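You operate a simulated robot arm through the tools that you are given. There is no shell and no other tool.

The job below is to be done with a simulated robot arm. You get a single attempt, and the scene is never put back.

TASK
Put things in order on the top of the linen chest. At the end: the purple dropper stands where the white vial stood; the white vial stands where the blue rinse head stood; the blue rinse head stands on top of the grey king pack; the yellow brush stands where the grey vial stood; the grey vial stands where the purple dropper stood; whatever was shut is shut again. Leave all else as you found it, and nothing knocked over.

The check looks at the end state, three seconds after you hand in, the way a careful person would. Anything else that was tipped, shoved, dropped, spilled or broken makes it a failure.

THE ROBOT
A 6-joint arm with a two-finger gripper, fixed in place. Base frame: the origin is at the foot of the arm, x ahead of it, y to its left, z up; the work surface is at about z = 0. Lengths are in m, angles in degrees, forces in N, time in s.
With the tool pointing down near the work surface it reaches from about 0.18 to 0.48 m from the base axis. Its first joint turns from -66.0 to 66.0 degrees. Payload 1.76 kg.
The tool frame sits at the grasp point between the pads (the TCP): z along the fingers, y along the line on which they close. The tips reach 0.029 m beyond it. The gripper opens to 0.082 m; its body begins 0.058 m behind the TCP.
Orientation is that of the tool frame in the base frame, as a unit quaternion [w, x, y, z]. With the fingers straight down and closing along the base's y, the tool's x points along the base's -x, its y along +y and its z along -z.

THE INTERFACE
- The arm moves only by the tool apply_moves. Its argument "series" is a list that holds one entry, the list of rows, each a list of 7 numbers: the shift along the base's x, y, z in m, then the turn, a rotation vector about the base's x, y, z in rad, then the gripper command, from -1 (fully open) to 1 (shut), values between in proportion. In form: [[[dx, dy, dz, rx, ry, rz, fingers], ...]]. A call has 1 to 20 rows; each row is the pose to reach, as a shift and turn from the pose commanded when the call began. Rows are played at 5 a second. More than 0.05 m and 8.6 degrees between two rows, or a gripper value outside its range, and nothing of the call is played. A pose out of reach is approached as far as the arm can. The call stops where the force on the tool passes 40 N (or 10 N more than at its start, if that is more) or the arm is blocked; 0.2 s more then pass. Each finger travels about 0.2035 m/s and halts on what it meets, pressing with about 20 N; the grip force reading is that of the motor and also rises with nothing between the fingers. The clock runs only during rows and for 0.2 s after the last one: add rows that repeat a pose to give the fingers time. The reply holds the time, the measured pose of the TCP, the force on the tool along the base axes, the opening and the grip force, in the units named above and with some noise, with the torque about the TCP (base axes, N m) and any sound that the robot's microphone picked up.
- Cameras (640 x 400 px; columns grow to the right, rows downward): "scene" is fixed at [0.0615, 0.3471, 0.4114]; the picture's right is [-0.66, -0.76, 0.00], its down [-0.51, 0.44, -0.74] and it looks along [0.56, -0.48, -0.68] (base axes); focal length 218 px, centre (320, 200). "wrist" rides on the gripper at [0.079, 0.004, -0.089] in the tool frame; the picture's right is [-0.05, 1.00, 0.00], its down [-0.71, -0.04, -0.71] and it looks along [-0.71, -0.04, 0.71] (tool axes); focal length 256 px, centre (320, 200). There is no depth. A picture from a camera that has moved, and an enlarged one, comes with that camera's place and axes in the base frame and with its lens.
- snapshot(camera): a new picture of that camera. It takes no simulated time.
- close_up(camera, box): a new picture of the part [left, top, right, bottom] of that camera's present view, enlarged. It takes no simulated time.
- close_job(): hands the job in; it is judged then, once.

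Places have to be worked out from the pictures, the camera data and where the tool is seen. Open the gripper and draw the arm clear of the work before you hand the job in, unless the task says otherwise.

The tools are called after "Request:" as a command line: name --argument value ..., lists and objects as JSON in quotes. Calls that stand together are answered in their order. apply_moves: Moves the arm, as the interface text tells. Its arguments: {"type":"object","properties":{"series":{"type":"array"}},"required":["series"]} The other tools are called the same way: snapshot (camera) takes a picture; close_up (camera, box) takes an enlarged picture of a part of a camera's view; close_job () hands the job in.

At the start:

```text
time: 0.0
tool_pos: [0.333, 0.0866, 0.2547]
ee_rot: [0.001, 0.0, 1.0, 0.0]
contact_force: [-0.3, 0.3, -0.2]
torque: [0.0, -0.01, 0.02]
gripper_width: 0.0819
grasp_force: 0.0
```

scene: 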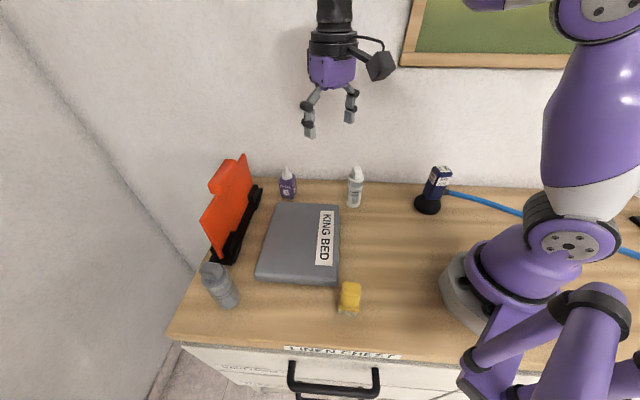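
wrist: 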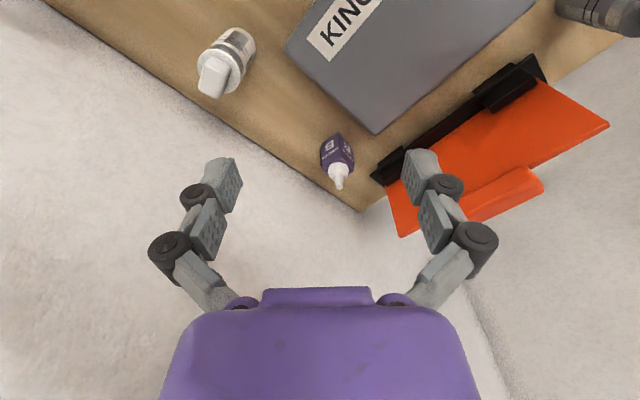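

I'll begin by looking closely at both views to identify every object before moving.

Request:
close_up --camera "scene" --box '[180, 140, 400, 278]'

Request:
close_up --camera "scene" --box '[380, 140, 640, 300]'

Request:
close_up --camera "scene" --box '[160, 240, 420, 400]'

Request:
close_up --camera "wrist" --box '[160, 0, 640, 240]'

```text
2.90 times, centred on (290, 209) of scene
camera zoom: at [0.0615, 0.3471, 0.4114], right [-0.66, -0.76, 0.0], down [-0.51, 0.44, -0.74], along [0.56, -0.48, -0.68], focal length 633 px, centre (407, 174)
```

zoom: 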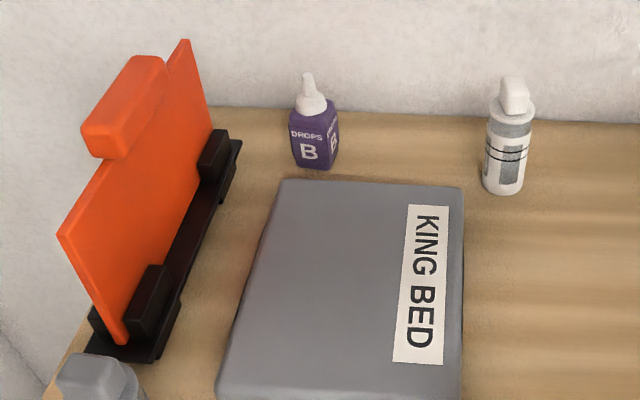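

```text
2.46 times, centred on (510, 220) of scene
camera zoom: at [0.0615, 0.3471, 0.4114], right [-0.66, -0.76, 0.0], down [-0.51, 0.44, -0.74], along [0.56, -0.48, -0.68], focal length 538 px, centre (-148, 151)
```

zoom: 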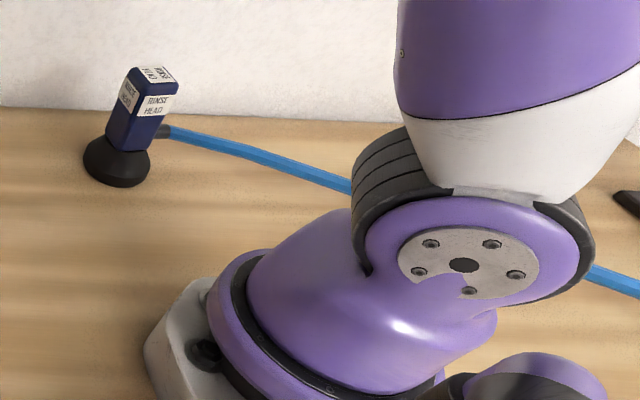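

```text
2.46 times, centred on (290, 320) of scene
camera zoom: at [0.0615, 0.3471, 0.4114], right [-0.66, -0.76, 0.0], down [-0.51, 0.44, -0.74], along [0.56, -0.48, -0.68], focal length 538 px, centre (394, -95)
```

zoom: 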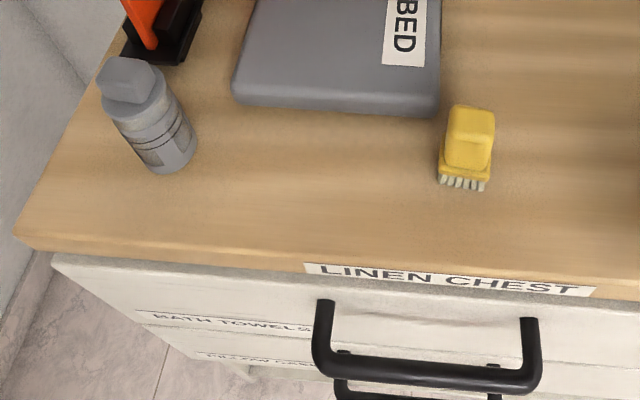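

```text
1.33 times, centred on (400, 120) of wrist
camera zoom: at [0.2542, 0.0894, 0.3434], right [0.05, 1.0, 0.0], down [0.71, -0.04, 0.71], along [0.71, -0.04, -0.71], focal length 341 px, centre (213, 307)
```

zoom: 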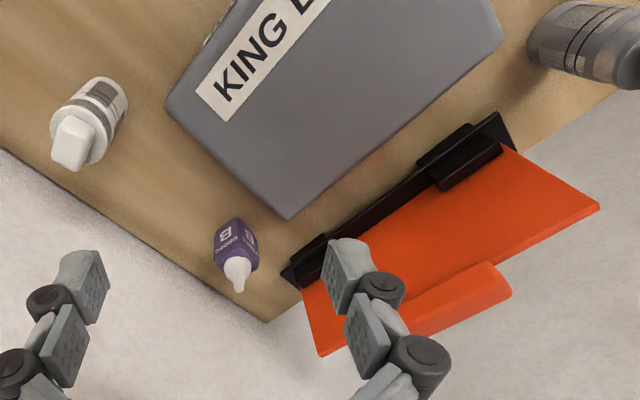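

The rinse head (blue box on a black cone foot, hose leaving from the side) stands near (0.19, -0.14), the white vial near (0.32, 0.00), the purple dropper near (0.47, 0.12), the grey vial near (0.30, 0.37) and the brush near (0.15, 0.21). I'll move the empty arm at height toward the rinse head to measure it with the wrist camera.

Request:
apply_moves --series '[[[-0.03, -0.03, 0, 0, 0, 0, -1], [-0.06, -0.06, 0, 0, 0, 0, -1], [-0.09, -0.09, 0, 0, 0, 0, -1], [-0.11, -0.12, 0, 0, 0, 0, -1], [-0.13, -0.15, 0, 0, 0, 0, -1], [-0.13, -0.17, 0, 0, 0, 0, -1], [-0.13, -0.17, 0, 0, 0, 0, -1]]]'

Request:
snapshot --camera "wrist"

Request:
snapshot --camera "scene"

```text
time: 1.6
tool_pos: [0.2037, -0.0853, 0.2546]
ee_rot: [0.0, 0.0, 1.0, 0.0]
contact_force: [0.1, -0.4, -0.9]
torque: [-0.01, 0.03, 0.01]
gripper_width: 0.0821
grasp_force: 0.0
```

```text
taken
camera wrist: at [0.1232, -0.0815, 0.3431], right [0.05, 1.0, 0.0], down [0.71, -0.04, 0.71], along [0.71, -0.04, -0.71], focal length 256 px, centre (320, 200)
```

wrist: 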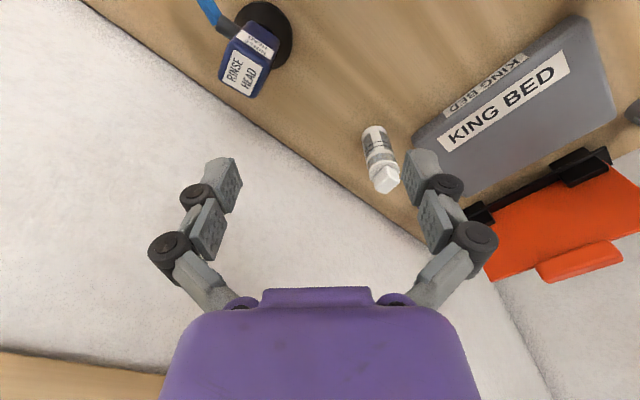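

```text
taken
```

scene: 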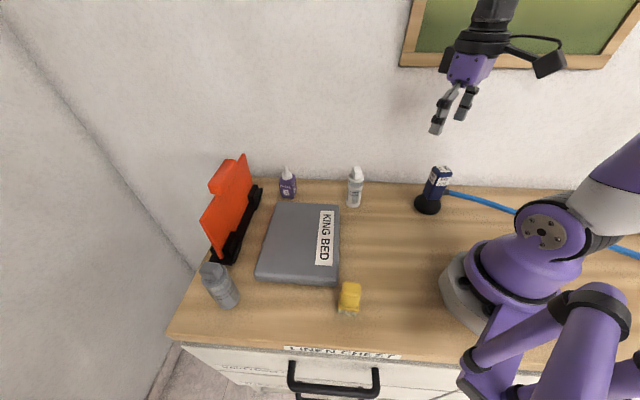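

The wrist view shows the rinse head top left with the hose leaving on the far left side. I'll zoom in on it to measure its box orientation and height.

Request:
close_up --camera "wrist" --box '[160, 0, 352, 120]'

Request:
close_up --camera "wrist" --box '[340, 0, 640, 188]'

Request:
close_up --camera "scene" --box '[400, 150, 640, 300]'

```text
3.33 times, centred on (256, 60) of wrist
camera zoom: at [0.1232, -0.0815, 0.3431], right [0.05, 1.0, 0.0], down [0.71, -0.04, 0.71], along [0.71, -0.04, -0.71], focal length 853 px, centre (533, 667)
```

zoom: 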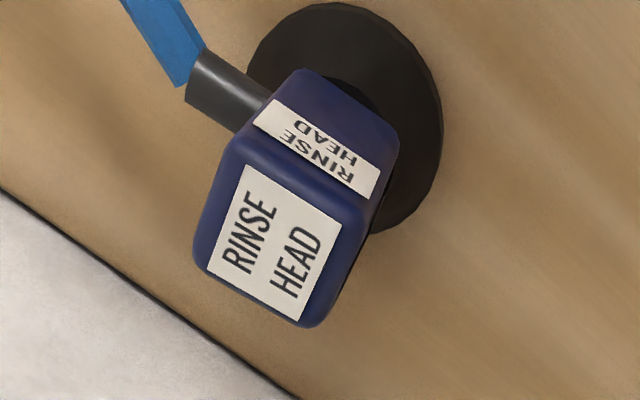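

```text
2.13 times, centred on (490, 94) of wrist
camera zoom: at [0.1232, -0.0815, 0.3431], right [0.05, 1.0, 0.0], down [0.71, -0.04, 0.71], along [0.71, -0.04, -0.71], focal length 545 px, centre (-42, 426)
```

zoom: 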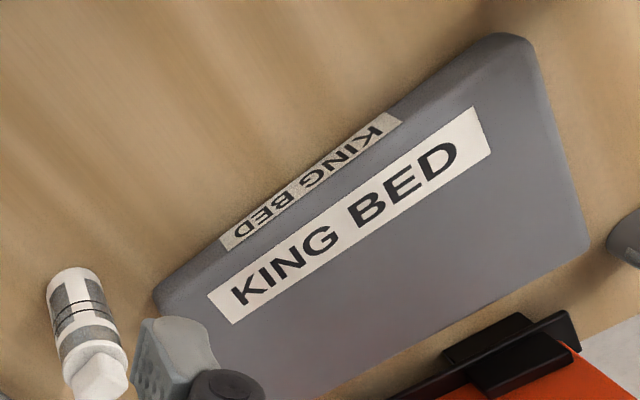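

```text
2.67 times, centred on (520, 225) of scene
camera zoom: at [0.0615, 0.3471, 0.4114], right [-0.66, -0.76, 0.0], down [-0.51, 0.44, -0.74], along [0.56, -0.48, -0.68], focal length 583 px, centre (-213, 133)
```

zoom: 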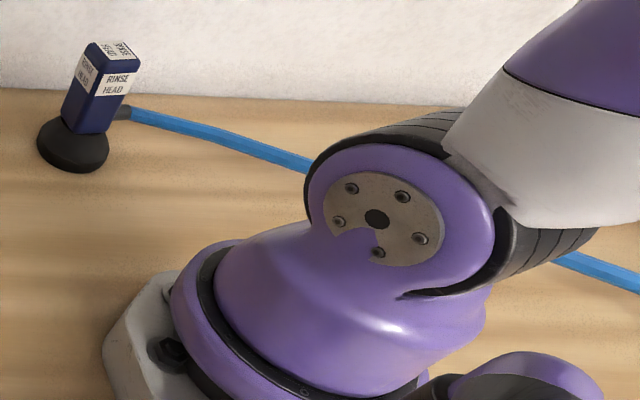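

The rinse head axis is at about (0.195, -0.150), height 0.115, with a 0.032 square box turned about 52° and a foot 0.068 wide; the hose leaves toward (-0.6, -0.8). Before lifting it, I'll turn the wrist camera to see where the hose goes behind the robot.

Request:
apply_moves --series '[[[0, -0.005, 0.005, 0, 0, -0.135, -1], [0, -0.01, 0.01, 0, 0, -0.27, -1], [0, -0.02, 0.02, 0, 0, -0.405, -1], [0, -0.03, 0.03, 0, 0, -0.54, -1], [0, -0.04, 0.03, 0, 0, -0.675, -1], [0, -0.05, 0.03, 0, 0, -0.81, -1], [0, -0.06, 0.03, 0, 0, -0.945, -1], [0, -0.06, 0.03, 0, 0, -1.08, -1], [0, -0.06, 0.03, 0, 0, -1.215, -1], [0, -0.06, 0.03, 0, 0, -1.35, -1], [0, -0.06, 0.03, 0, 0, -1.485, -1], [0, -0.06, 0.03, 0, 0, -1.62, -1], [0, -0.06, 0.03, 0, 0, -1.755, -1], [0, -0.06, 0.03, 0, 0, -1.89, -1], [0, -0.06, 0.03, 0, 0, -1.89, -1]]]'

Request:
snapshot --camera "wrist"

Request:
snapshot --camera "scene"

```text
time: 4.8
tool_pos: [0.2043, -0.1456, 0.2851]
ee_rot: [0.0, 0.811, 0.584, -0.001]
contact_force: [0.0, -0.3, -0.1]
torque: [-0.03, -0.01, 0.0]
gripper_width: 0.0821
grasp_force: 0.0
```

```text
taken
camera wrist: at [0.2325, -0.0707, 0.3741], right [0.93, -0.37, 0.0], down [-0.26, -0.66, 0.71], along [-0.26, -0.66, -0.71], focal length 256 px, centre (320, 200)
```

wrist: 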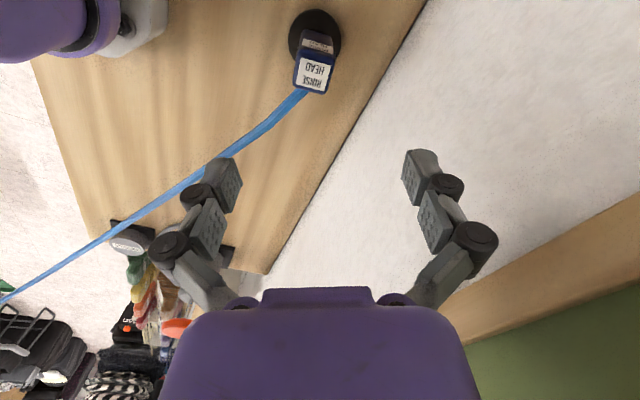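

```text
taken
```

scene: 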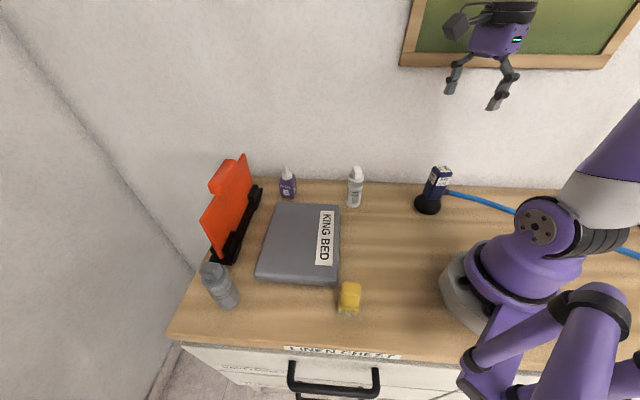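

The hose runs nearly straight at z≈0.055 from the head, past the wall side of the robot base and off the chest end. I'll turn back to yaw +52°, so the fingers close across the two hose-free faces, staying high above the rinse head.

Request:
apply_moves --series '[[[0, 0, 0, 0, 0, 0.14, -1], [0, 0, 0, 0, 0, 0.28, -1], [0, 0, 0, 0, 0, 0.42, -1], [0, 0, 0, 0, 0, 0.56, -1], [0, 0, 0, 0, 0, 0.7, -1], [0, 0, 0, 0, 0, 0.84, -1], [0, 0, 0, 0, 0, 0.98, -1], [0, 0, 0, 0, 0, 1.12, -1], [0, 0, 0, 0, 0, 1.26, -1], [0, 0, 0, 0, 0, 1.4, -1], [0, 0, 0, 0, 0, 1.54, -1], [0, 0, 0, 0, 0, 1.68, -1], [0, 0, 0, 0, 0, 1.82, -1], [-0.002, -0.001, 0, 0, 0, 1.96, -1], [-0.004, -0.002, 0, 0, 0, 2.1, -1], [-0.006, -0.003, 0, 0, 0, 2.24, -1], [-0.008, -0.004, 0, 0, 0, 2.38, -1], [-0.008, -0.005, 0, 0, 0, 2.52, -1], [-0.008, -0.006, 0, 0, 0, 2.66, -1], [-0.008, -0.006, 0, 0, 0, 2.8, -1]]]'

Request:
snapshot --camera "wrist"

Request:
snapshot --camera "scene"

```text
time: 9.0
tool_pos: [0.1956, -0.1505, 0.2849]
ee_rot: [0.0, -0.44, 0.898, 0.0]
contact_force: [-0.6, -0.5, 0.5]
torque: [-0.01, 0.02, -0.02]
gripper_width: 0.0819
grasp_force: 0.2
```

```text
taken
camera wrist: at [0.1432, -0.2111, 0.3736], right [-0.76, 0.65, 0.0], down [0.46, 0.54, 0.71], along [0.46, 0.54, -0.71], focal length 256 px, centre (320, 200)
```

wrist: 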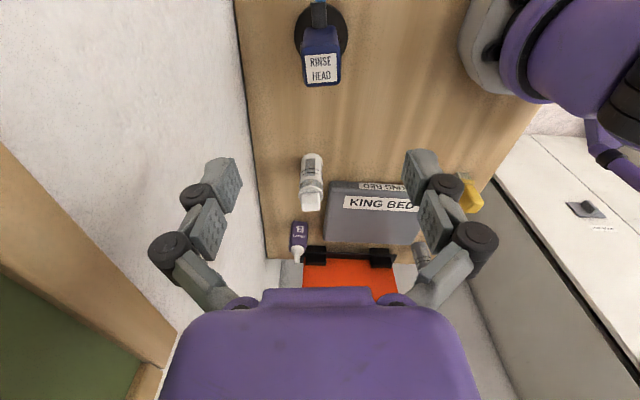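

```text
taken
```

scene: 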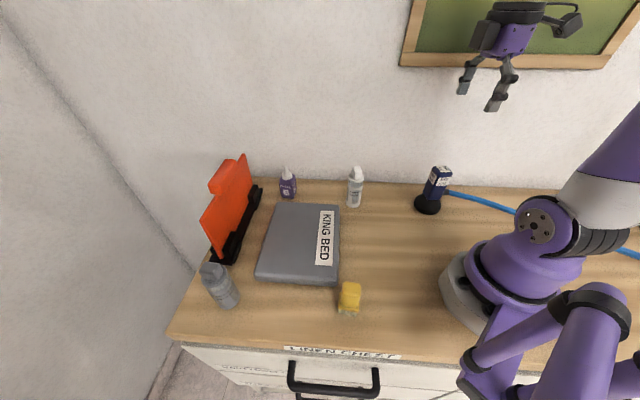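

The view is now aligned with the chest. I'll zoom on the rinse head to check its yaw and offset against the gripper.

Request:
close_up --camera "wrist" --box '[240, 0, 400, 100]'

Request:
close_up --camera "wrist" --box '[240, 130, 496, 290]'

```text
4.00 times, centred on (320, 50) of wrist
camera zoom: at [0.1432, -0.2111, 0.3736], right [-0.76, 0.65, 0.0], down [0.46, 0.54, 0.71], along [0.46, 0.54, -0.71], focal length 1024 px, centre (320, 800)
```

zoom: 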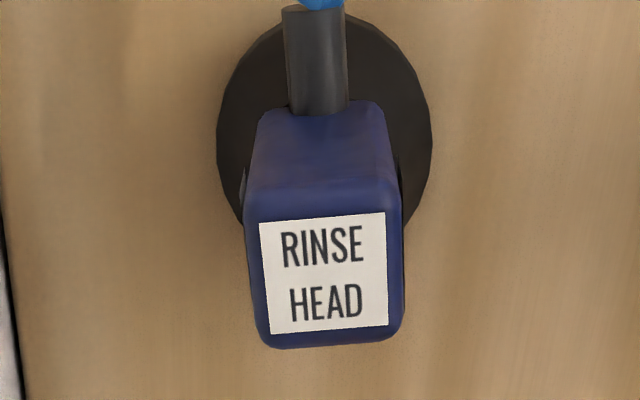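

```text
2.50 times, centred on (368, 210) of wrist
camera zoom: at [0.1432, -0.2111, 0.3736], right [-0.76, 0.65, 0.0], down [0.46, 0.54, 0.71], along [0.46, 0.54, -0.71], focal length 640 px, centre (200, 175)
```

zoom: 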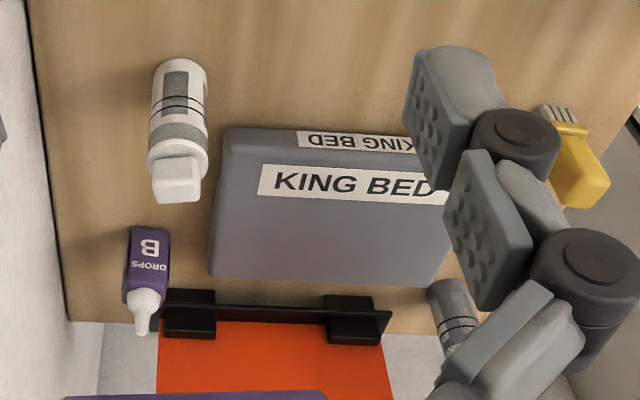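

The head is centred between the fingers (about 1 mm off) and within 2° of the gripper's yaw. I'll descend to a TCP height of 0.09, where the tips are at 0.06, above the cone foot, and leave the fingers open.

Request:
apply_moves --series '[[[0.001, 0.001, -0.04, 0, 0, 0, -1], [0.001, 0.001, -0.08, 0, 0, 0, -1], [0.001, 0.001, -0.11, 0, 0, 0, -1], [0.001, 0.001, -0.14, 0, 0, 0, -1], [0.001, 0.001, -0.165, 0, 0, 0, -1], [0.001, 0.001, -0.185, 0, 0, 0, -1], [0.001, 0.001, -0.195, 0, 0, 0, -1], [0.001, 0.001, -0.195, 0, 0, 0, -1]]]'

Request:
snapshot --camera "wrist"

Request:
close_up --camera "scene" --box '[360, 100, 520, 240]'

```text
time: 10.8
tool_pos: [0.1967, -0.1491, 0.0895]
ee_rot: [0.0, -0.439, 0.898, 0.001]
contact_force: [1.0, -0.9, 0.3]
torque: [-0.01, 0.03, 0.0]
gripper_width: 0.0821
grasp_force: 0.1
```

```text
taken
camera wrist: at [0.1444, -0.21, 0.1788], right [-0.76, 0.65, 0.0], down [0.46, 0.53, 0.71], along [0.46, 0.53, -0.71], focal length 256 px, centre (320, 200)
```

wrist: 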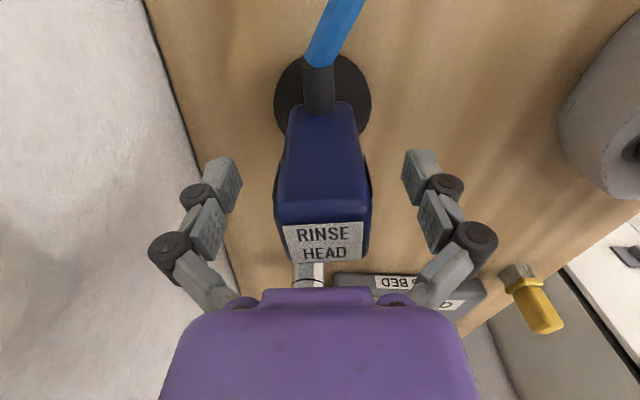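

```text
2.86 times, centred on (440, 170) of scene
camera zoom: at [0.0615, 0.3471, 0.4114], right [-0.66, -0.76, 0.0], down [-0.51, 0.44, -0.74], along [0.56, -0.48, -0.68], focal length 624 px, centre (-23, 286)
```

zoom: 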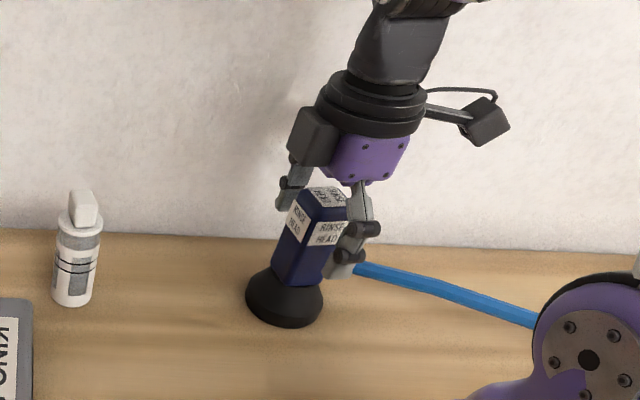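

The box sits between the fingers with its top about 0.03 above the grasp point, clear of the gripper body. I'll close on it without lifting yet.

Request:
apply_moves --series '[[[0, 0, 0, 0, 0, 0, -0.5], [0, 0, 0, 0, 0, 0, 0], [0, 0, 0, 0, 0, 0, 0.4], [0, 0, 0, 0, 0, 0, 1], [0, 0, 0, 0, 0, 0, 1], [0, 0, 0, 0, 0, 0, 1]]]'

Request:
snapshot --camera "wrist"

```text
time: 12.2
tool_pos: [0.1964, -0.1491, 0.0894]
ee_rot: [-0.002, -0.441, 0.898, 0.001]
contact_force: [-13.1, 12.6, 18.2]
torque: [0.77, 0.59, 0.17]
gripper_width: 0.036
grasp_force: 19.9
```

```text
taken
camera wrist: at [0.1442, -0.2098, 0.1791], right [-0.76, 0.65, 0.0], down [0.46, 0.53, 0.71], along [0.46, 0.54, -0.71], focal length 256 px, centre (320, 200)
```

wrist: 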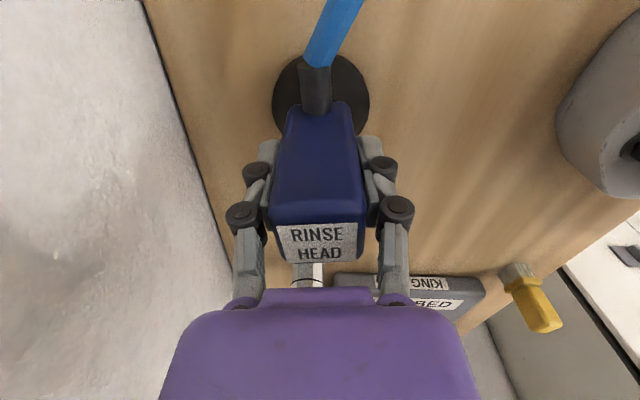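

The grip is firm at 0.036 m wide; the side and vertical loads come from the fingers bearing on the standing head. I'll lift it slowly by 3 cm and check the hose and forces.

Request:
apply_moves --series '[[[0, 0, 0.005, 0, 0, 0, 1], [0, 0, 0.01, 0, 0, 0, 1], [0, 0, 0.02, 0, 0, 0, 1], [0, 0, 0.03, 0, 0, 0, 1], [0, 0, 0.03, 0, 0, 0, 1]]]'

Request:
snapshot --camera "wrist"

Request:
snapshot --camera "scene"

```text
time: 13.4
tool_pos: [0.1969, -0.1497, 0.1194]
ee_rot: [0.0, -0.44, 0.898, 0.001]
contact_force: [0.0, -0.1, -3.6]
torque: [0.01, 0.03, 0.0]
gripper_width: 0.0356
grasp_force: 20.0
```

```text
taken
camera wrist: at [0.1446, -0.2102, 0.2088], right [-0.76, 0.65, 0.0], down [0.46, 0.53, 0.71], along [0.46, 0.53, -0.71], focal length 256 px, centre (320, 200)
```

wrist: 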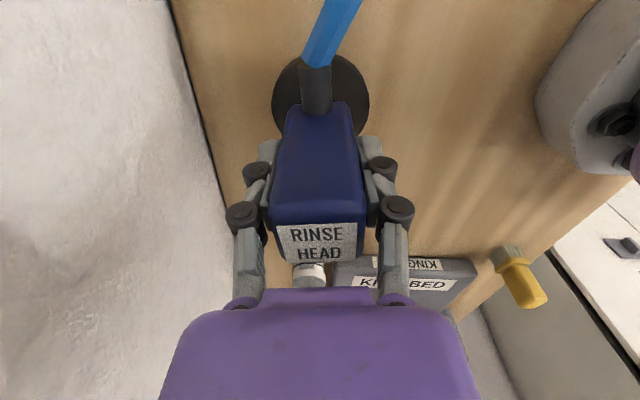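

```text
taken
```

scene: 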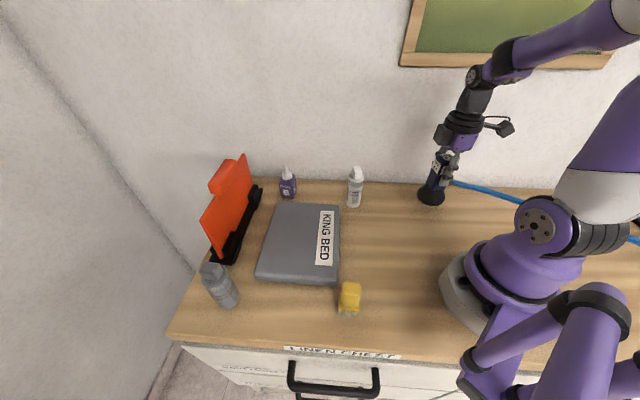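

The head hangs free (3.6 N) and the hose follows easily. I'll raise it until its foot is above every other item, then go halfway toward the pack and watch the hose.

Request:
apply_moves --series '[[[0, 0, 0.03, 0, 0, 0, 1], [0, 0, 0.065, 0, 0, 0, 1], [0, 0, 0.1, 0, 0, 0, 1], [0, 0, 0.13, 0, 0, 0, 1], [0.005, 0.035, 0.13, 0, 0, 0, 1], [0.012, 0.07, 0.13, 0, 0, 0, 1], [0.02, 0.105, 0.13, 0, 0, 0, 1], [0.03, 0.14, 0.13, 0, 0, 0, 1], [0.04, 0.17, 0.13, 0, 0, 0, 1], [0.04, 0.17, 0.13, 0, 0, 0, 1]]]'

Request:
snapshot --camera "wrist"

Request:
snapshot --camera "scene"

```text
time: 15.6
tool_pos: [0.2372, 0.0197, 0.2498]
ee_rot: [0.001, -0.439, 0.899, 0.0]
contact_force: [-0.1, -0.1, -4.4]
torque: [-0.02, 0.01, 0.0]
gripper_width: 0.0357
grasp_force: 20.0
```

```text
taken
camera wrist: at [0.1842, -0.0406, 0.3382], right [-0.76, 0.66, 0.0], down [0.46, 0.53, 0.71], along [0.46, 0.53, -0.71], focal length 256 px, centre (320, 200)
```

wrist: 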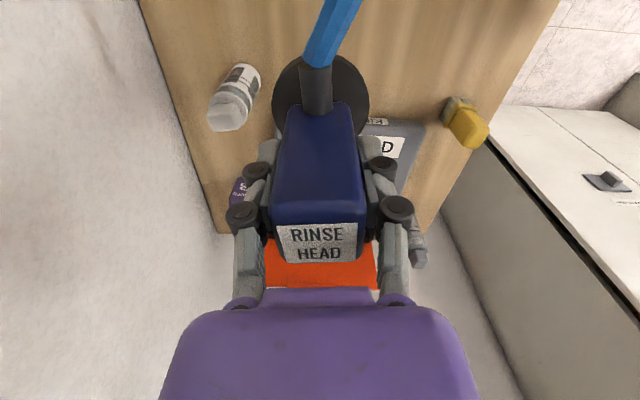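

```text
taken
```

scene: 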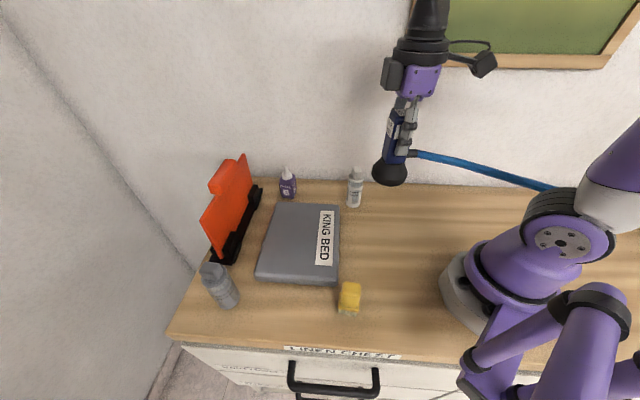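

The hose trails freely behind with almost no pull. I'll continue to above the middle of the pack, at about (0.305, 0.19).

Request:
apply_moves --series '[[[0.012, 0.035, 0, 0, 0, 0, 1], [0.026, 0.07, 0, 0, 0, 0, 1], [0.042, 0.105, 0, 0, 0, 0, 1], [0.056, 0.14, 0, 0, 0, 0, 1], [0.068, 0.168, 0, 0, 0, 0, 1], [0.068, 0.168, -0.04, 0, 0, 0, 1], [0.068, 0.168, -0.08, 0, 0, 0, 1], [0.068, 0.168, -0.08, 0, 0, 0, 1]]]'

Request:
snapshot --camera "wrist"

Request:
snapshot --camera "scene"

```text
time: 17.4
tool_pos: [0.3023, 0.1873, 0.1691]
ee_rot: [0.0, -0.439, 0.899, 0.001]
contact_force: [0.8, -0.2, -4.5]
torque: [0.0, -0.01, 0.01]
gripper_width: 0.0355
grasp_force: 19.9
```

```text
taken
camera wrist: at [0.2505, 0.1275, 0.2575], right [-0.76, 0.65, 0.0], down [0.46, 0.53, 0.71], along [0.46, 0.53, -0.71], focal length 256 px, centre (320, 200)
```

wrist: 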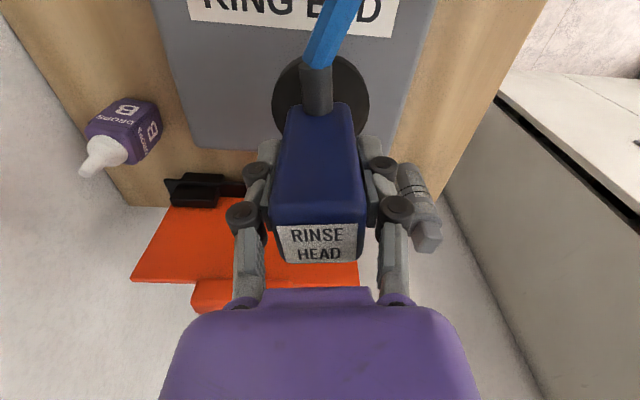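

```text
taken
```

scene: 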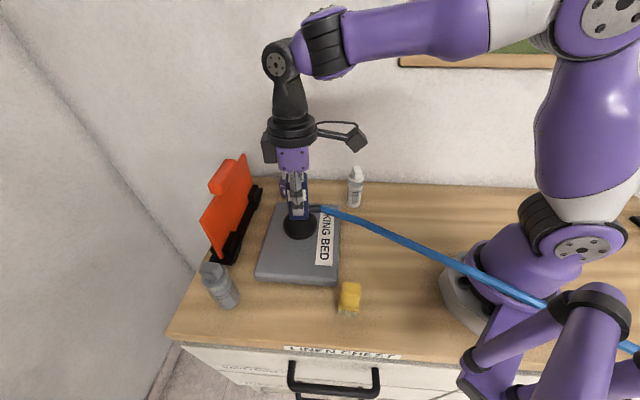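

The head is over the middle of the pack with its foot at about z = 0.08, and the hose stretches back over the robot base side with no noticeable pull. I'll zoom on the scene to gauge the pack's thickness before lowering.

Request:
close_up --camera "scene" --box '[230, 180, 390, 300]'

Request:
close_up --camera "scene" --box '[400, 200, 640, 400]'

```text
3.33 times, centred on (310, 240) of scene
camera zoom: at [0.0615, 0.3472, 0.4114], right [-0.66, -0.76, 0.0], down [-0.51, 0.44, -0.74], along [0.56, -0.48, -0.68], focal length 728 px, centre (353, 67)
```

zoom: 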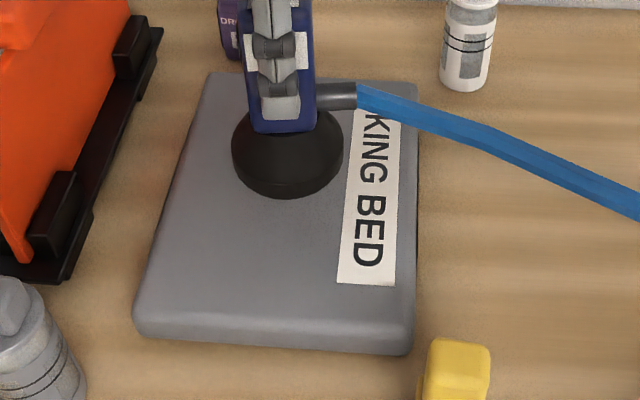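

```text
2.00 times, centred on (520, 300) of scene
camera zoom: at [0.0615, 0.3472, 0.4114], right [-0.66, -0.76, 0.0], down [-0.51, 0.44, -0.74], along [0.56, -0.48, -0.68], focal length 437 px, centre (-80, 0)
```

zoom: 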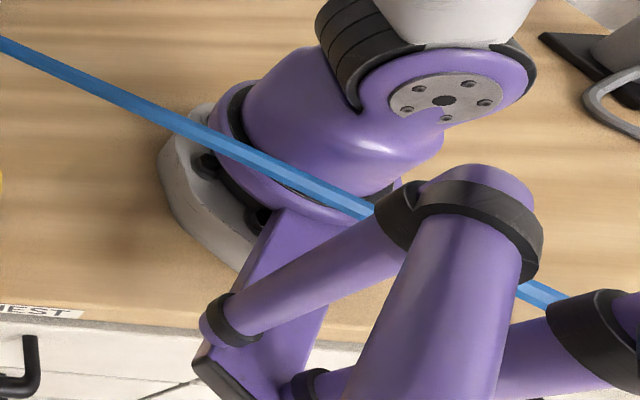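

The pack looks about 0.025–0.03 thick. I'll lower the foot to about z = 0.04 and then creep down in small steps.

Request:
apply_moves --series '[[[0.003, 0.001, -0.015, 0, 0, 0, 1], [0.003, 0.001, -0.03, 0, 0, 0, 1], [0.003, 0.001, -0.038, 0, 0, 0, 1], [0.003, 0.001, -0.041, 0, 0, 0, 1], [0.003, 0.001, -0.043, 0, 0, 0, 1], [0.003, 0.001, -0.043, 0, 0, 0, 1]]]'

Request:
close_up --camera "scene" --box '[230, 180, 390, 300]'

```text
time: 18.8
tool_pos: [0.3072, 0.1887, 0.1269]
ee_rot: [-0.001, -0.44, 0.898, 0.0]
contact_force: [0.4, 0.4, -3.7]
torque: [0.03, 0.0, -0.01]
gripper_width: 0.0358
grasp_force: 20.3
```

```text
3.33 times, centred on (310, 240) of scene
camera zoom: at [0.0615, 0.3472, 0.4114], right [-0.66, -0.76, 0.0], down [-0.51, 0.44, -0.74], along [0.56, -0.48, -0.68], focal length 728 px, centre (353, 67)
```

zoom: 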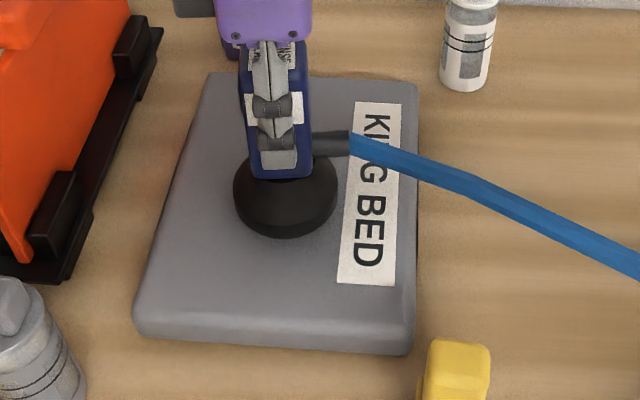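

No contact yet with the foot at about z = 0.037. I'll creep on by 2 mm steps.

Request:
apply_moves --series '[[[0, 0, -0.002, 0, 0, 0, 1], [0, 0, -0.004, 0, 0, 0, 1], [0, 0, -0.006, 0, 0, 0, 1], [0, 0, -0.006, 0, 0, 0, 1]]]'

```text
time: 19.8
tool_pos: [0.307, 0.1897, 0.1207]
ee_rot: [0.0, -0.439, 0.898, 0.0]
contact_force: [-0.5, -0.4, -4.2]
torque: [0.0, 0.0, 0.01]
gripper_width: 0.0354
grasp_force: 19.6
```

Still only the carried weight is felt, with the foot at about z = 0.031. I'll continue creeping down.

Request:
apply_moves --series '[[[0, 0, -0.0015, 0, 0, 0, 1], [0, 0, -0.003, 0, 0, 0, 1], [0, 0, -0.003, 0, 0, 0, 1]]]'

```text
time: 20.6
tool_pos: [0.3078, 0.1915, 0.1175]
ee_rot: [0.001, -0.44, 0.898, 0.001]
contact_force: [-9.5, 5.4, 30.3]
torque: [0.32, 0.38, 0.07]
gripper_width: 0.0361
grasp_force: 19.6
```

Contact with the pack (30 N up), so its top is at about z = 0.029. I'll relieve the pressure by rising slightly before letting go.

Request:
apply_moves --series '[[[0, 0, 0.001, 0, 0, 0, 1], [0, 0, 0.0015, 0, 0, 0, 1], [0, 0, 0.0015, 0, 0, 0, 1]]]'

```text
time: 21.4
tool_pos: [0.3076, 0.1884, 0.1181]
ee_rot: [-0.002, -0.44, 0.898, 0.0]
contact_force: [0.2, 0.2, -4.3]
torque: [0.03, 0.0, 0.02]
gripper_width: 0.0354
grasp_force: 20.5
```

The head now hovers less than a millimetre above the pack. I'll touch down by half a millimetre and open the fingers gently.

Request:
apply_moves --series '[[[0, 0, -0.0006, 0, 0, 0, 1], [0, 0, -0.0006, 0, 0, 0, 0.15], [0, 0, -0.0006, 0, 0, 0, 0.05], [0, 0, -0.0006, 0, 0, 0, -0.1], [0, 0, -0.0006, 0, 0, 0, -0.4], [0, 0, -0.0006, 0, 0, 0, -0.8], [0, 0, -0.0006, 0, 0, 0, -1], [0, 0, -0.0006, 0, 0, 0, -1]]]'

Request:
snapshot --camera "wrist"

Request:
snapshot --camera "scene"

```text
time: 23.2
tool_pos: [0.3065, 0.1903, 0.1183]
ee_rot: [0.0, -0.439, 0.898, 0.0]
contact_force: [0.3, 0.1, -0.1]
torque: [0.0, 0.0, 0.0]
gripper_width: 0.0819
grasp_force: 0.0
```

```text
taken
camera wrist: at [0.2553, 0.1287, 0.207], right [-0.76, 0.65, 0.0], down [0.46, 0.53, 0.71], along [0.46, 0.53, -0.71], focal length 256 px, centre (320, 200)
```

wrist: 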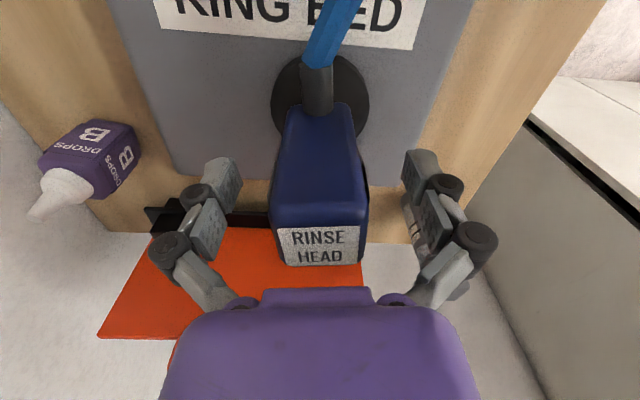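

```text
taken
```

scene: 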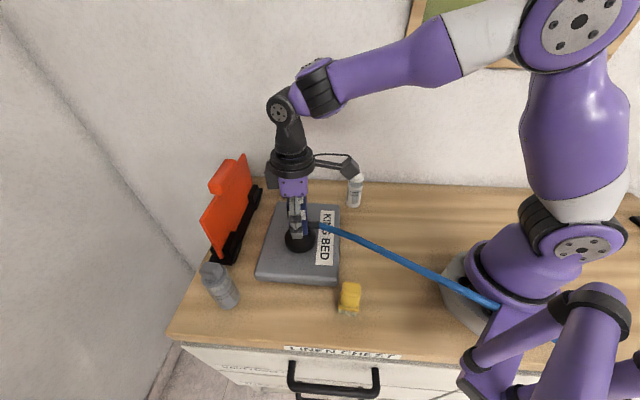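

The head stands upright on the pack, released with zero load. I'll rise straight up clear of it and then move to above the white vial for a measurement.

Request:
apply_moves --series '[[[0, 0, 0.02, 0, 0, 0, -1], [0, 0, 0.05, 0, 0, 0, -1], [0, 0, 0.09, 0, 0, 0, -1], [0, 0, 0.13, 0, 0, 0, -1], [0, 0, 0.165, 0, 0, 0, -1], [0.003, -0.035, 0.165, 0, 0, 0, -1], [0.006, -0.075, 0.165, 0, 0, 0, -1], [0.01, -0.115, 0.165, 0, 0, 0, -1], [0.014, -0.155, 0.165, 0, 0, 0, -1], [0.018, -0.185, 0.165, 0, 0, 0, -1], [0.018, -0.185, 0.165, 0, 0, 0, -1]]]'

Request:
snapshot --camera "wrist"

Request:
snapshot --camera "scene"

```text
time: 25.6
tool_pos: [0.3241, 0.0062, 0.2808]
ee_rot: [0.0, -0.44, 0.898, 0.0]
contact_force: [0.1, 0.3, 0.5]
torque: [-0.02, -0.02, -0.01]
gripper_width: 0.0818
grasp_force: 0.1
```

```text
taken
camera wrist: at [0.2726, -0.0545, 0.3707], right [-0.76, 0.65, 0.0], down [0.46, 0.53, 0.71], along [0.46, 0.53, -0.71], focal length 256 px, centre (320, 200)
```

wrist: 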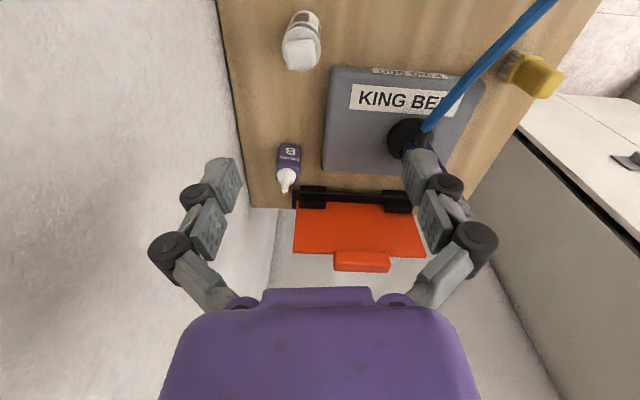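

```text
taken
```

scene: 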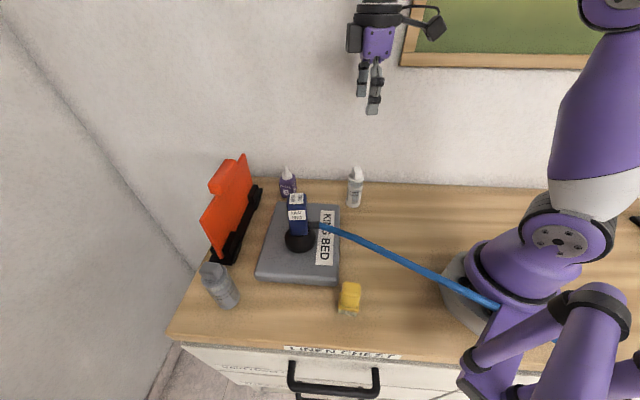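

The rinse head is standing well on the pack. I'll zoom in on the white vial and the purple dropper for exact positions.

Request:
close_up --camera "wrist" --box '[240, 0, 368, 80]'

Request:
close_up --camera "wrist" --box '[220, 120, 348, 200]'

Request:
close_up --camera "scene" --box '[240, 150, 400, 250]'

```text
5.00 times, centred on (304, 40) of wrist
camera zoom: at [0.2726, -0.0545, 0.3707], right [-0.76, 0.65, 0.0], down [0.46, 0.53, 0.71], along [0.46, 0.53, -0.71], focal length 1280 px, centre (400, 1000)
```

zoom: 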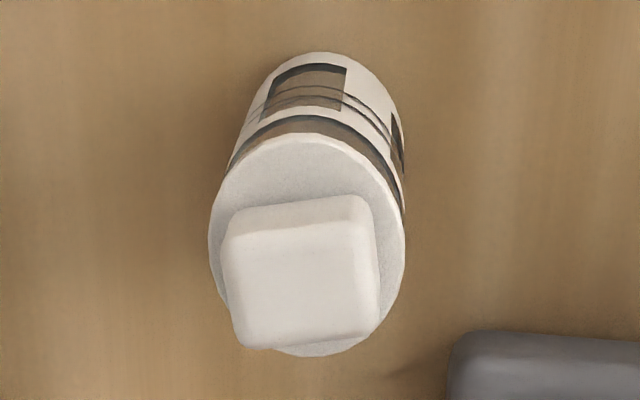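

```text
5.00 times, centred on (284, 160) of wrist
camera zoom: at [0.2726, -0.0545, 0.3707], right [-0.76, 0.65, 0.0], down [0.46, 0.53, 0.71], along [0.46, 0.53, -0.71], focal length 1280 px, centre (500, 400)
```

zoom: 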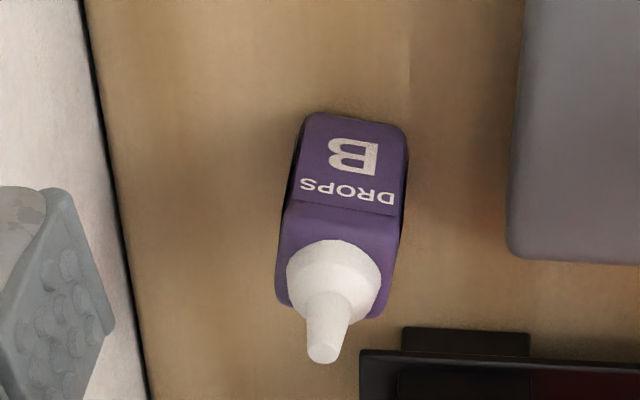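

```text
4.00 times, centred on (320, 200) of scene
camera zoom: at [0.0615, 0.3471, 0.4114], right [-0.66, -0.76, 0.0], down [-0.51, 0.44, -0.74], along [0.56, -0.48, -0.68], focal length 874 px, centre (320, 200)
```

zoom: 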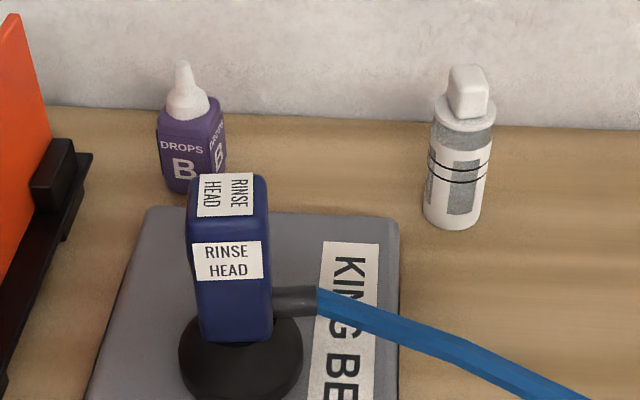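

The white vial's axis comes out at about (0.334, -0.009), diameter 0.038, shoulder at 0.082, cap top at 0.115. I'll shift over it, descend part way and check centring.

Request:
apply_moves --series '[[[0.0104, -0.0154, 0, 0, 0, 0, -1], [0.0104, -0.0154, -0.04, 0, 0, 0, -1], [0.0104, -0.0154, -0.08, 0, 0, 0, -1], [0.0104, -0.0154, -0.115, 0, 0, 0, -1], [0.0104, -0.0154, -0.115, 0, 0, 0, -1]]]'

Request:
snapshot --camera "wrist"

Request:
close_up --camera "scene" --box '[280, 100, 440, 240]'

```text
time: 26.8
tool_pos: [0.3345, -0.0105, 0.1676]
ee_rot: [0.001, -0.438, 0.899, 0.0]
contact_force: [-0.3, 0.1, -0.7]
torque: [0.01, 0.01, 0.0]
gripper_width: 0.0819
grasp_force: 0.0
```

```text
taken
camera wrist: at [0.2821, -0.0713, 0.2552], right [-0.76, 0.66, 0.0], down [0.46, 0.53, 0.71], along [0.46, 0.53, -0.71], focal length 256 px, centre (320, 200)
```

wrist: 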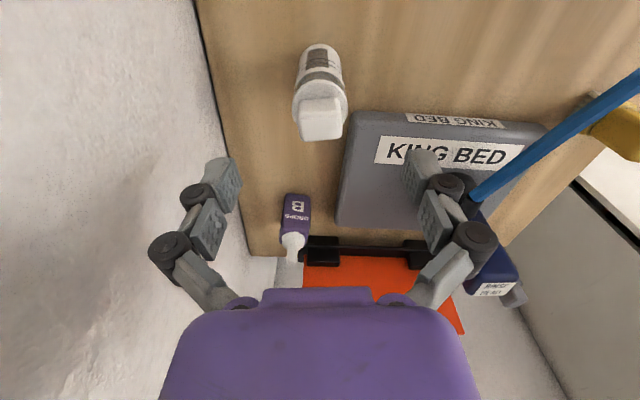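

```text
2.86 times, centred on (360, 170) of scene
camera zoom: at [0.0615, 0.3471, 0.4114], right [-0.66, -0.76, 0.0], down [-0.51, 0.44, -0.74], along [0.56, -0.48, -0.68], focal length 624 px, centre (206, 286)
```

zoom: 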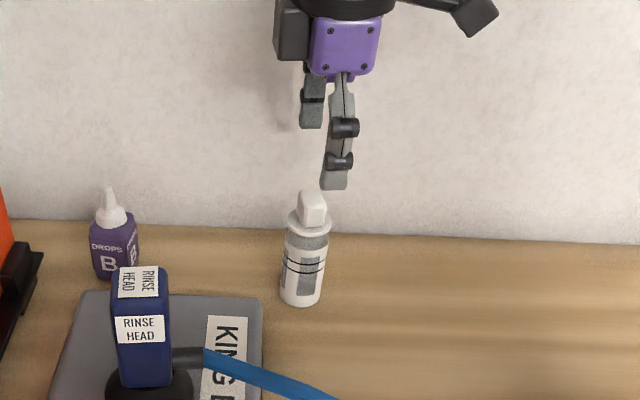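

The vial is centred between the fingers to within a millimetre, so I'll make a 2 mm trim and descend to TCP z = 0.068, keeping the gripper body above the cap.

Request:
apply_moves --series '[[[-0.001, -0.001, -0.03, 0, 0, 0, -1], [-0.001, -0.001, -0.06, 0, 0, 0, -1], [-0.001, -0.001, -0.08, 0, 0, 0, -1], [-0.001, -0.001, -0.092, 0, 0, 0, -1], [-0.001, -0.001, -0.0995, 0, 0, 0, -1], [-0.001, -0.001, -0.0995, 0, 0, 0, -1]]]'

Request:
snapshot --camera "wrist"

Request:
close_up --camera "scene" --box '[280, 100, 440, 240]'

```text
time: 28.2
tool_pos: [0.3337, -0.012, 0.0691]
ee_rot: [-0.001, -0.439, 0.898, 0.001]
contact_force: [0.0, 0.3, -0.4]
torque: [0.0, 0.01, 0.02]
gripper_width: 0.0819
grasp_force: 0.0
```

```text
taken
camera wrist: at [0.2826, -0.0717, 0.1589], right [-0.76, 0.65, 0.0], down [0.46, 0.53, 0.71], along [0.46, 0.53, -0.71], focal length 256 px, centre (320, 200)
```

wrist: 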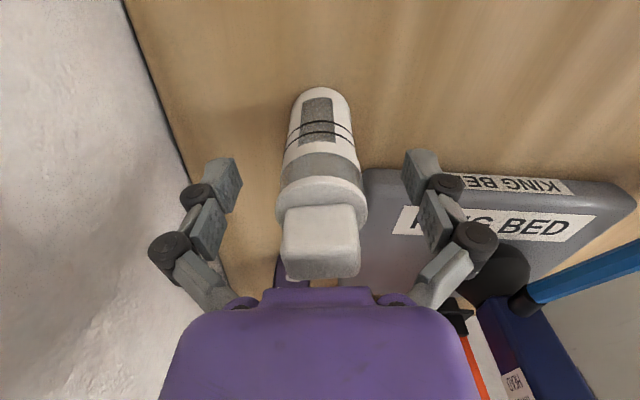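

```text
2.86 times, centred on (360, 170) of scene
camera zoom: at [0.0615, 0.3471, 0.4114], right [-0.66, -0.76, 0.0], down [-0.51, 0.44, -0.74], along [0.56, -0.48, -0.68], focal length 624 px, centre (206, 286)
```

zoom: 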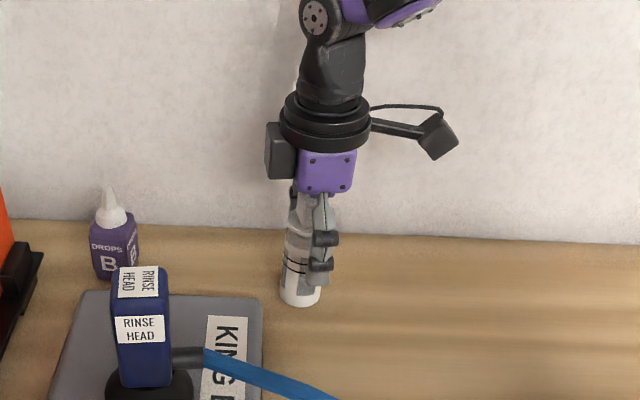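

The vial is well centred, and its cap top is about 0.04 above the grasp point, so there is room to go 7 mm lower for a firmer body grip. I'll do that and close.

Request:
apply_moves --series '[[[0, 0, -0.004, 0, 0, 0, -1], [0, 0, -0.007, 0, 0, 0, -1], [0, 0, -0.007, 0, 0, 0, -0.5], [0, 0, -0.007, 0, 0, 0, -0.1], [0, 0, -0.007, 0, 0, 0, 0.3], [0, 0, -0.007, 0, 0, 0, 1], [0, 0, -0.007, 0, 0, 0, 1], [0, 0, -0.007, 0, 0, 0, 1]]]'

Request:
snapshot --camera "wrist"

```text
time: 30.0
tool_pos: [0.3357, -0.0119, 0.0633]
ee_rot: [0.0, -0.44, 0.898, 0.0]
contact_force: [-0.3, 1.2, 6.5]
torque: [0.02, -0.04, 0.0]
gripper_width: 0.0371
grasp_force: 20.4
```

```text
taken
camera wrist: at [0.283, -0.072, 0.1518], right [-0.76, 0.65, 0.0], down [0.46, 0.53, 0.71], along [0.46, 0.53, -0.71], focal length 256 px, centre (320, 200)
```

wrist: 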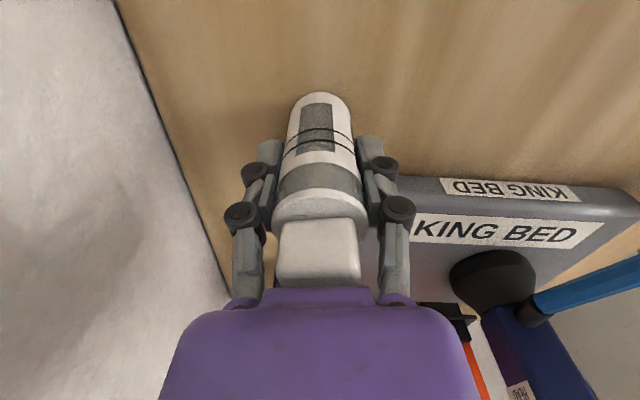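

The vial is held at 0.037 m wide and centred on the grasp point at (0.3345, -0.0115). I'll lift it 5 cm and carry it to the rinse head's old place at about (0.194, -0.151).

Request:
apply_moves --series '[[[0, 0, 0.01, 0, 0, 0, 1], [0, 0, 0.03, 0, 0, 0, 1], [0, 0, 0.055, 0, 0, 0, 1], [-0.02, -0.02, 0.055, 0, 0, 0, 1], [-0.044, -0.044, 0.055, 0, 0, 0, 1], [-0.069, -0.069, 0.055, 0, 0, 0, 1], [-0.094, -0.094, 0.055, 0, 0, 0, 1], [-0.119, -0.118, 0.055, 0, 0, 0, 1], [-0.1406, -0.1394, 0.055, 0, 0, 0, 1], [-0.1406, -0.1394, 0.055, 0, 0, 0, 1]]]'

Request:
snapshot --camera "wrist"

Request:
snapshot --camera "scene"

```text
time: 32.2
tool_pos: [0.1921, -0.152, 0.1167]
ee_rot: [0.0, -0.44, 0.898, 0.0]
contact_force: [0.3, -0.1, -1.2]
torque: [0.0, 0.01, 0.01]
gripper_width: 0.0369
grasp_force: 20.0
```

```text
taken
camera wrist: at [0.1407, -0.2126, 0.2053], right [-0.76, 0.65, 0.0], down [0.46, 0.53, 0.71], along [0.46, 0.53, -0.71], focal length 256 px, centre (320, 200)
```

wrist: 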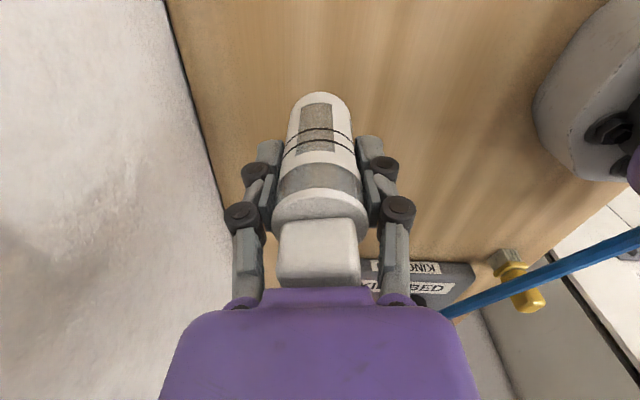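

```text
taken
```

scene: 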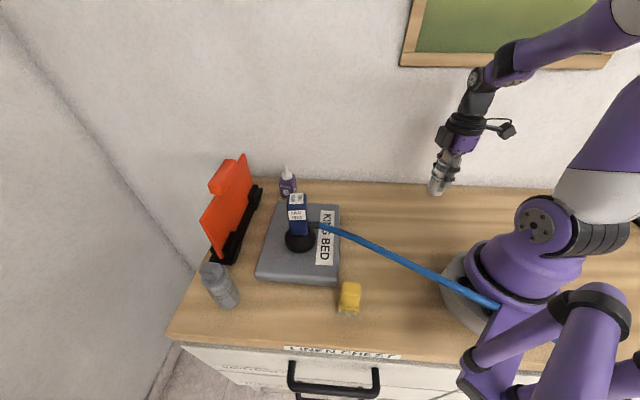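

The vial is above the target spot and only its own weight (about 1 N) is felt. I'll lower it gently to its original grasp height, watching the force.

Request:
apply_moves --series '[[[0.001, 0.0005, -0.02, 0, 0, 0, 1], [0.001, 0.0005, -0.04, 0, 0, 0, 1], [0.001, 0.0005, -0.05, 0, 0, 0, 1], [0.001, 0.0005, -0.053, 0, 0, 0, 1], [0.001, 0.0005, -0.0545, 0, 0, 0, 1], [0.001, 0.0005, -0.0545, 0, 0, 0, 1]]]'

```text
time: 33.6
tool_pos: [0.1956, -0.151, 0.0622]
ee_rot: [0.001, -0.44, 0.898, 0.0]
contact_force: [-1.7, 3.8, 17.3]
torque: [0.21, 0.05, -0.01]
gripper_width: 0.0373
grasp_force: 20.4
```

The vial has touched down (17 N). I'll ease up 0.7 mm and open gently.

Request:
apply_moves --series '[[[0, 0, 0.0007, 0, 0, 0, 1], [0, 0, 0.0007, 0, 0, 0, 0.2], [0, 0, 0.0007, 0, 0, 0, 0.1], [0, 0, 0.0007, 0, 0, 0, 0.0], [0, 0, 0.0007, 0, 0, 0, -0.3], [0, 0, 0.0007, 0, 0, 0, -0.7], [0, 0, 0.0007, 0, 0, 0, -1], [0, 0, 0.0007, 0, 0, 0, -1]]]'

Request:
snapshot --camera "wrist"

Request:
snapshot --camera "scene"

```text
time: 35.4
tool_pos: [0.1945, -0.1509, 0.0637]
ee_rot: [0.0, -0.439, 0.898, 0.0]
contact_force: [0.4, -0.5, 0.3]
torque: [-0.02, 0.01, 0.01]
gripper_width: 0.0819
grasp_force: 0.1
```

```text
taken
camera wrist: at [0.1427, -0.2114, 0.1521], right [-0.76, 0.65, 0.0], down [0.46, 0.53, 0.71], along [0.46, 0.53, -0.71], focal length 256 px, centre (320, 200)
```

wrist: 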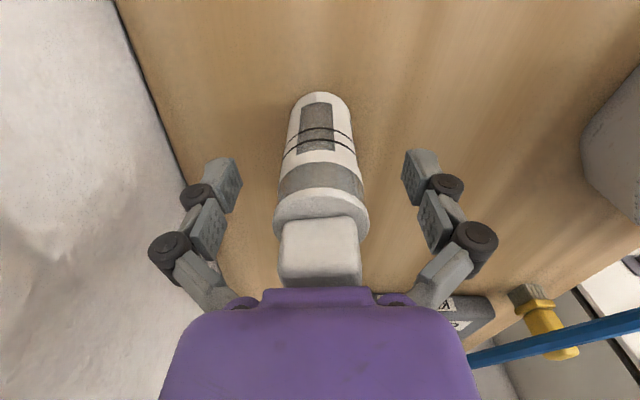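

```text
taken
```

scene: 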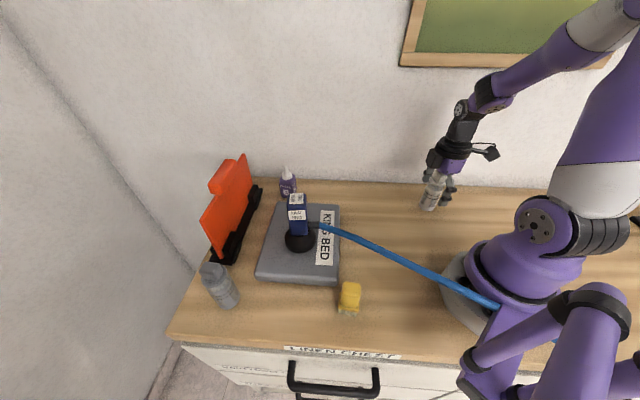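

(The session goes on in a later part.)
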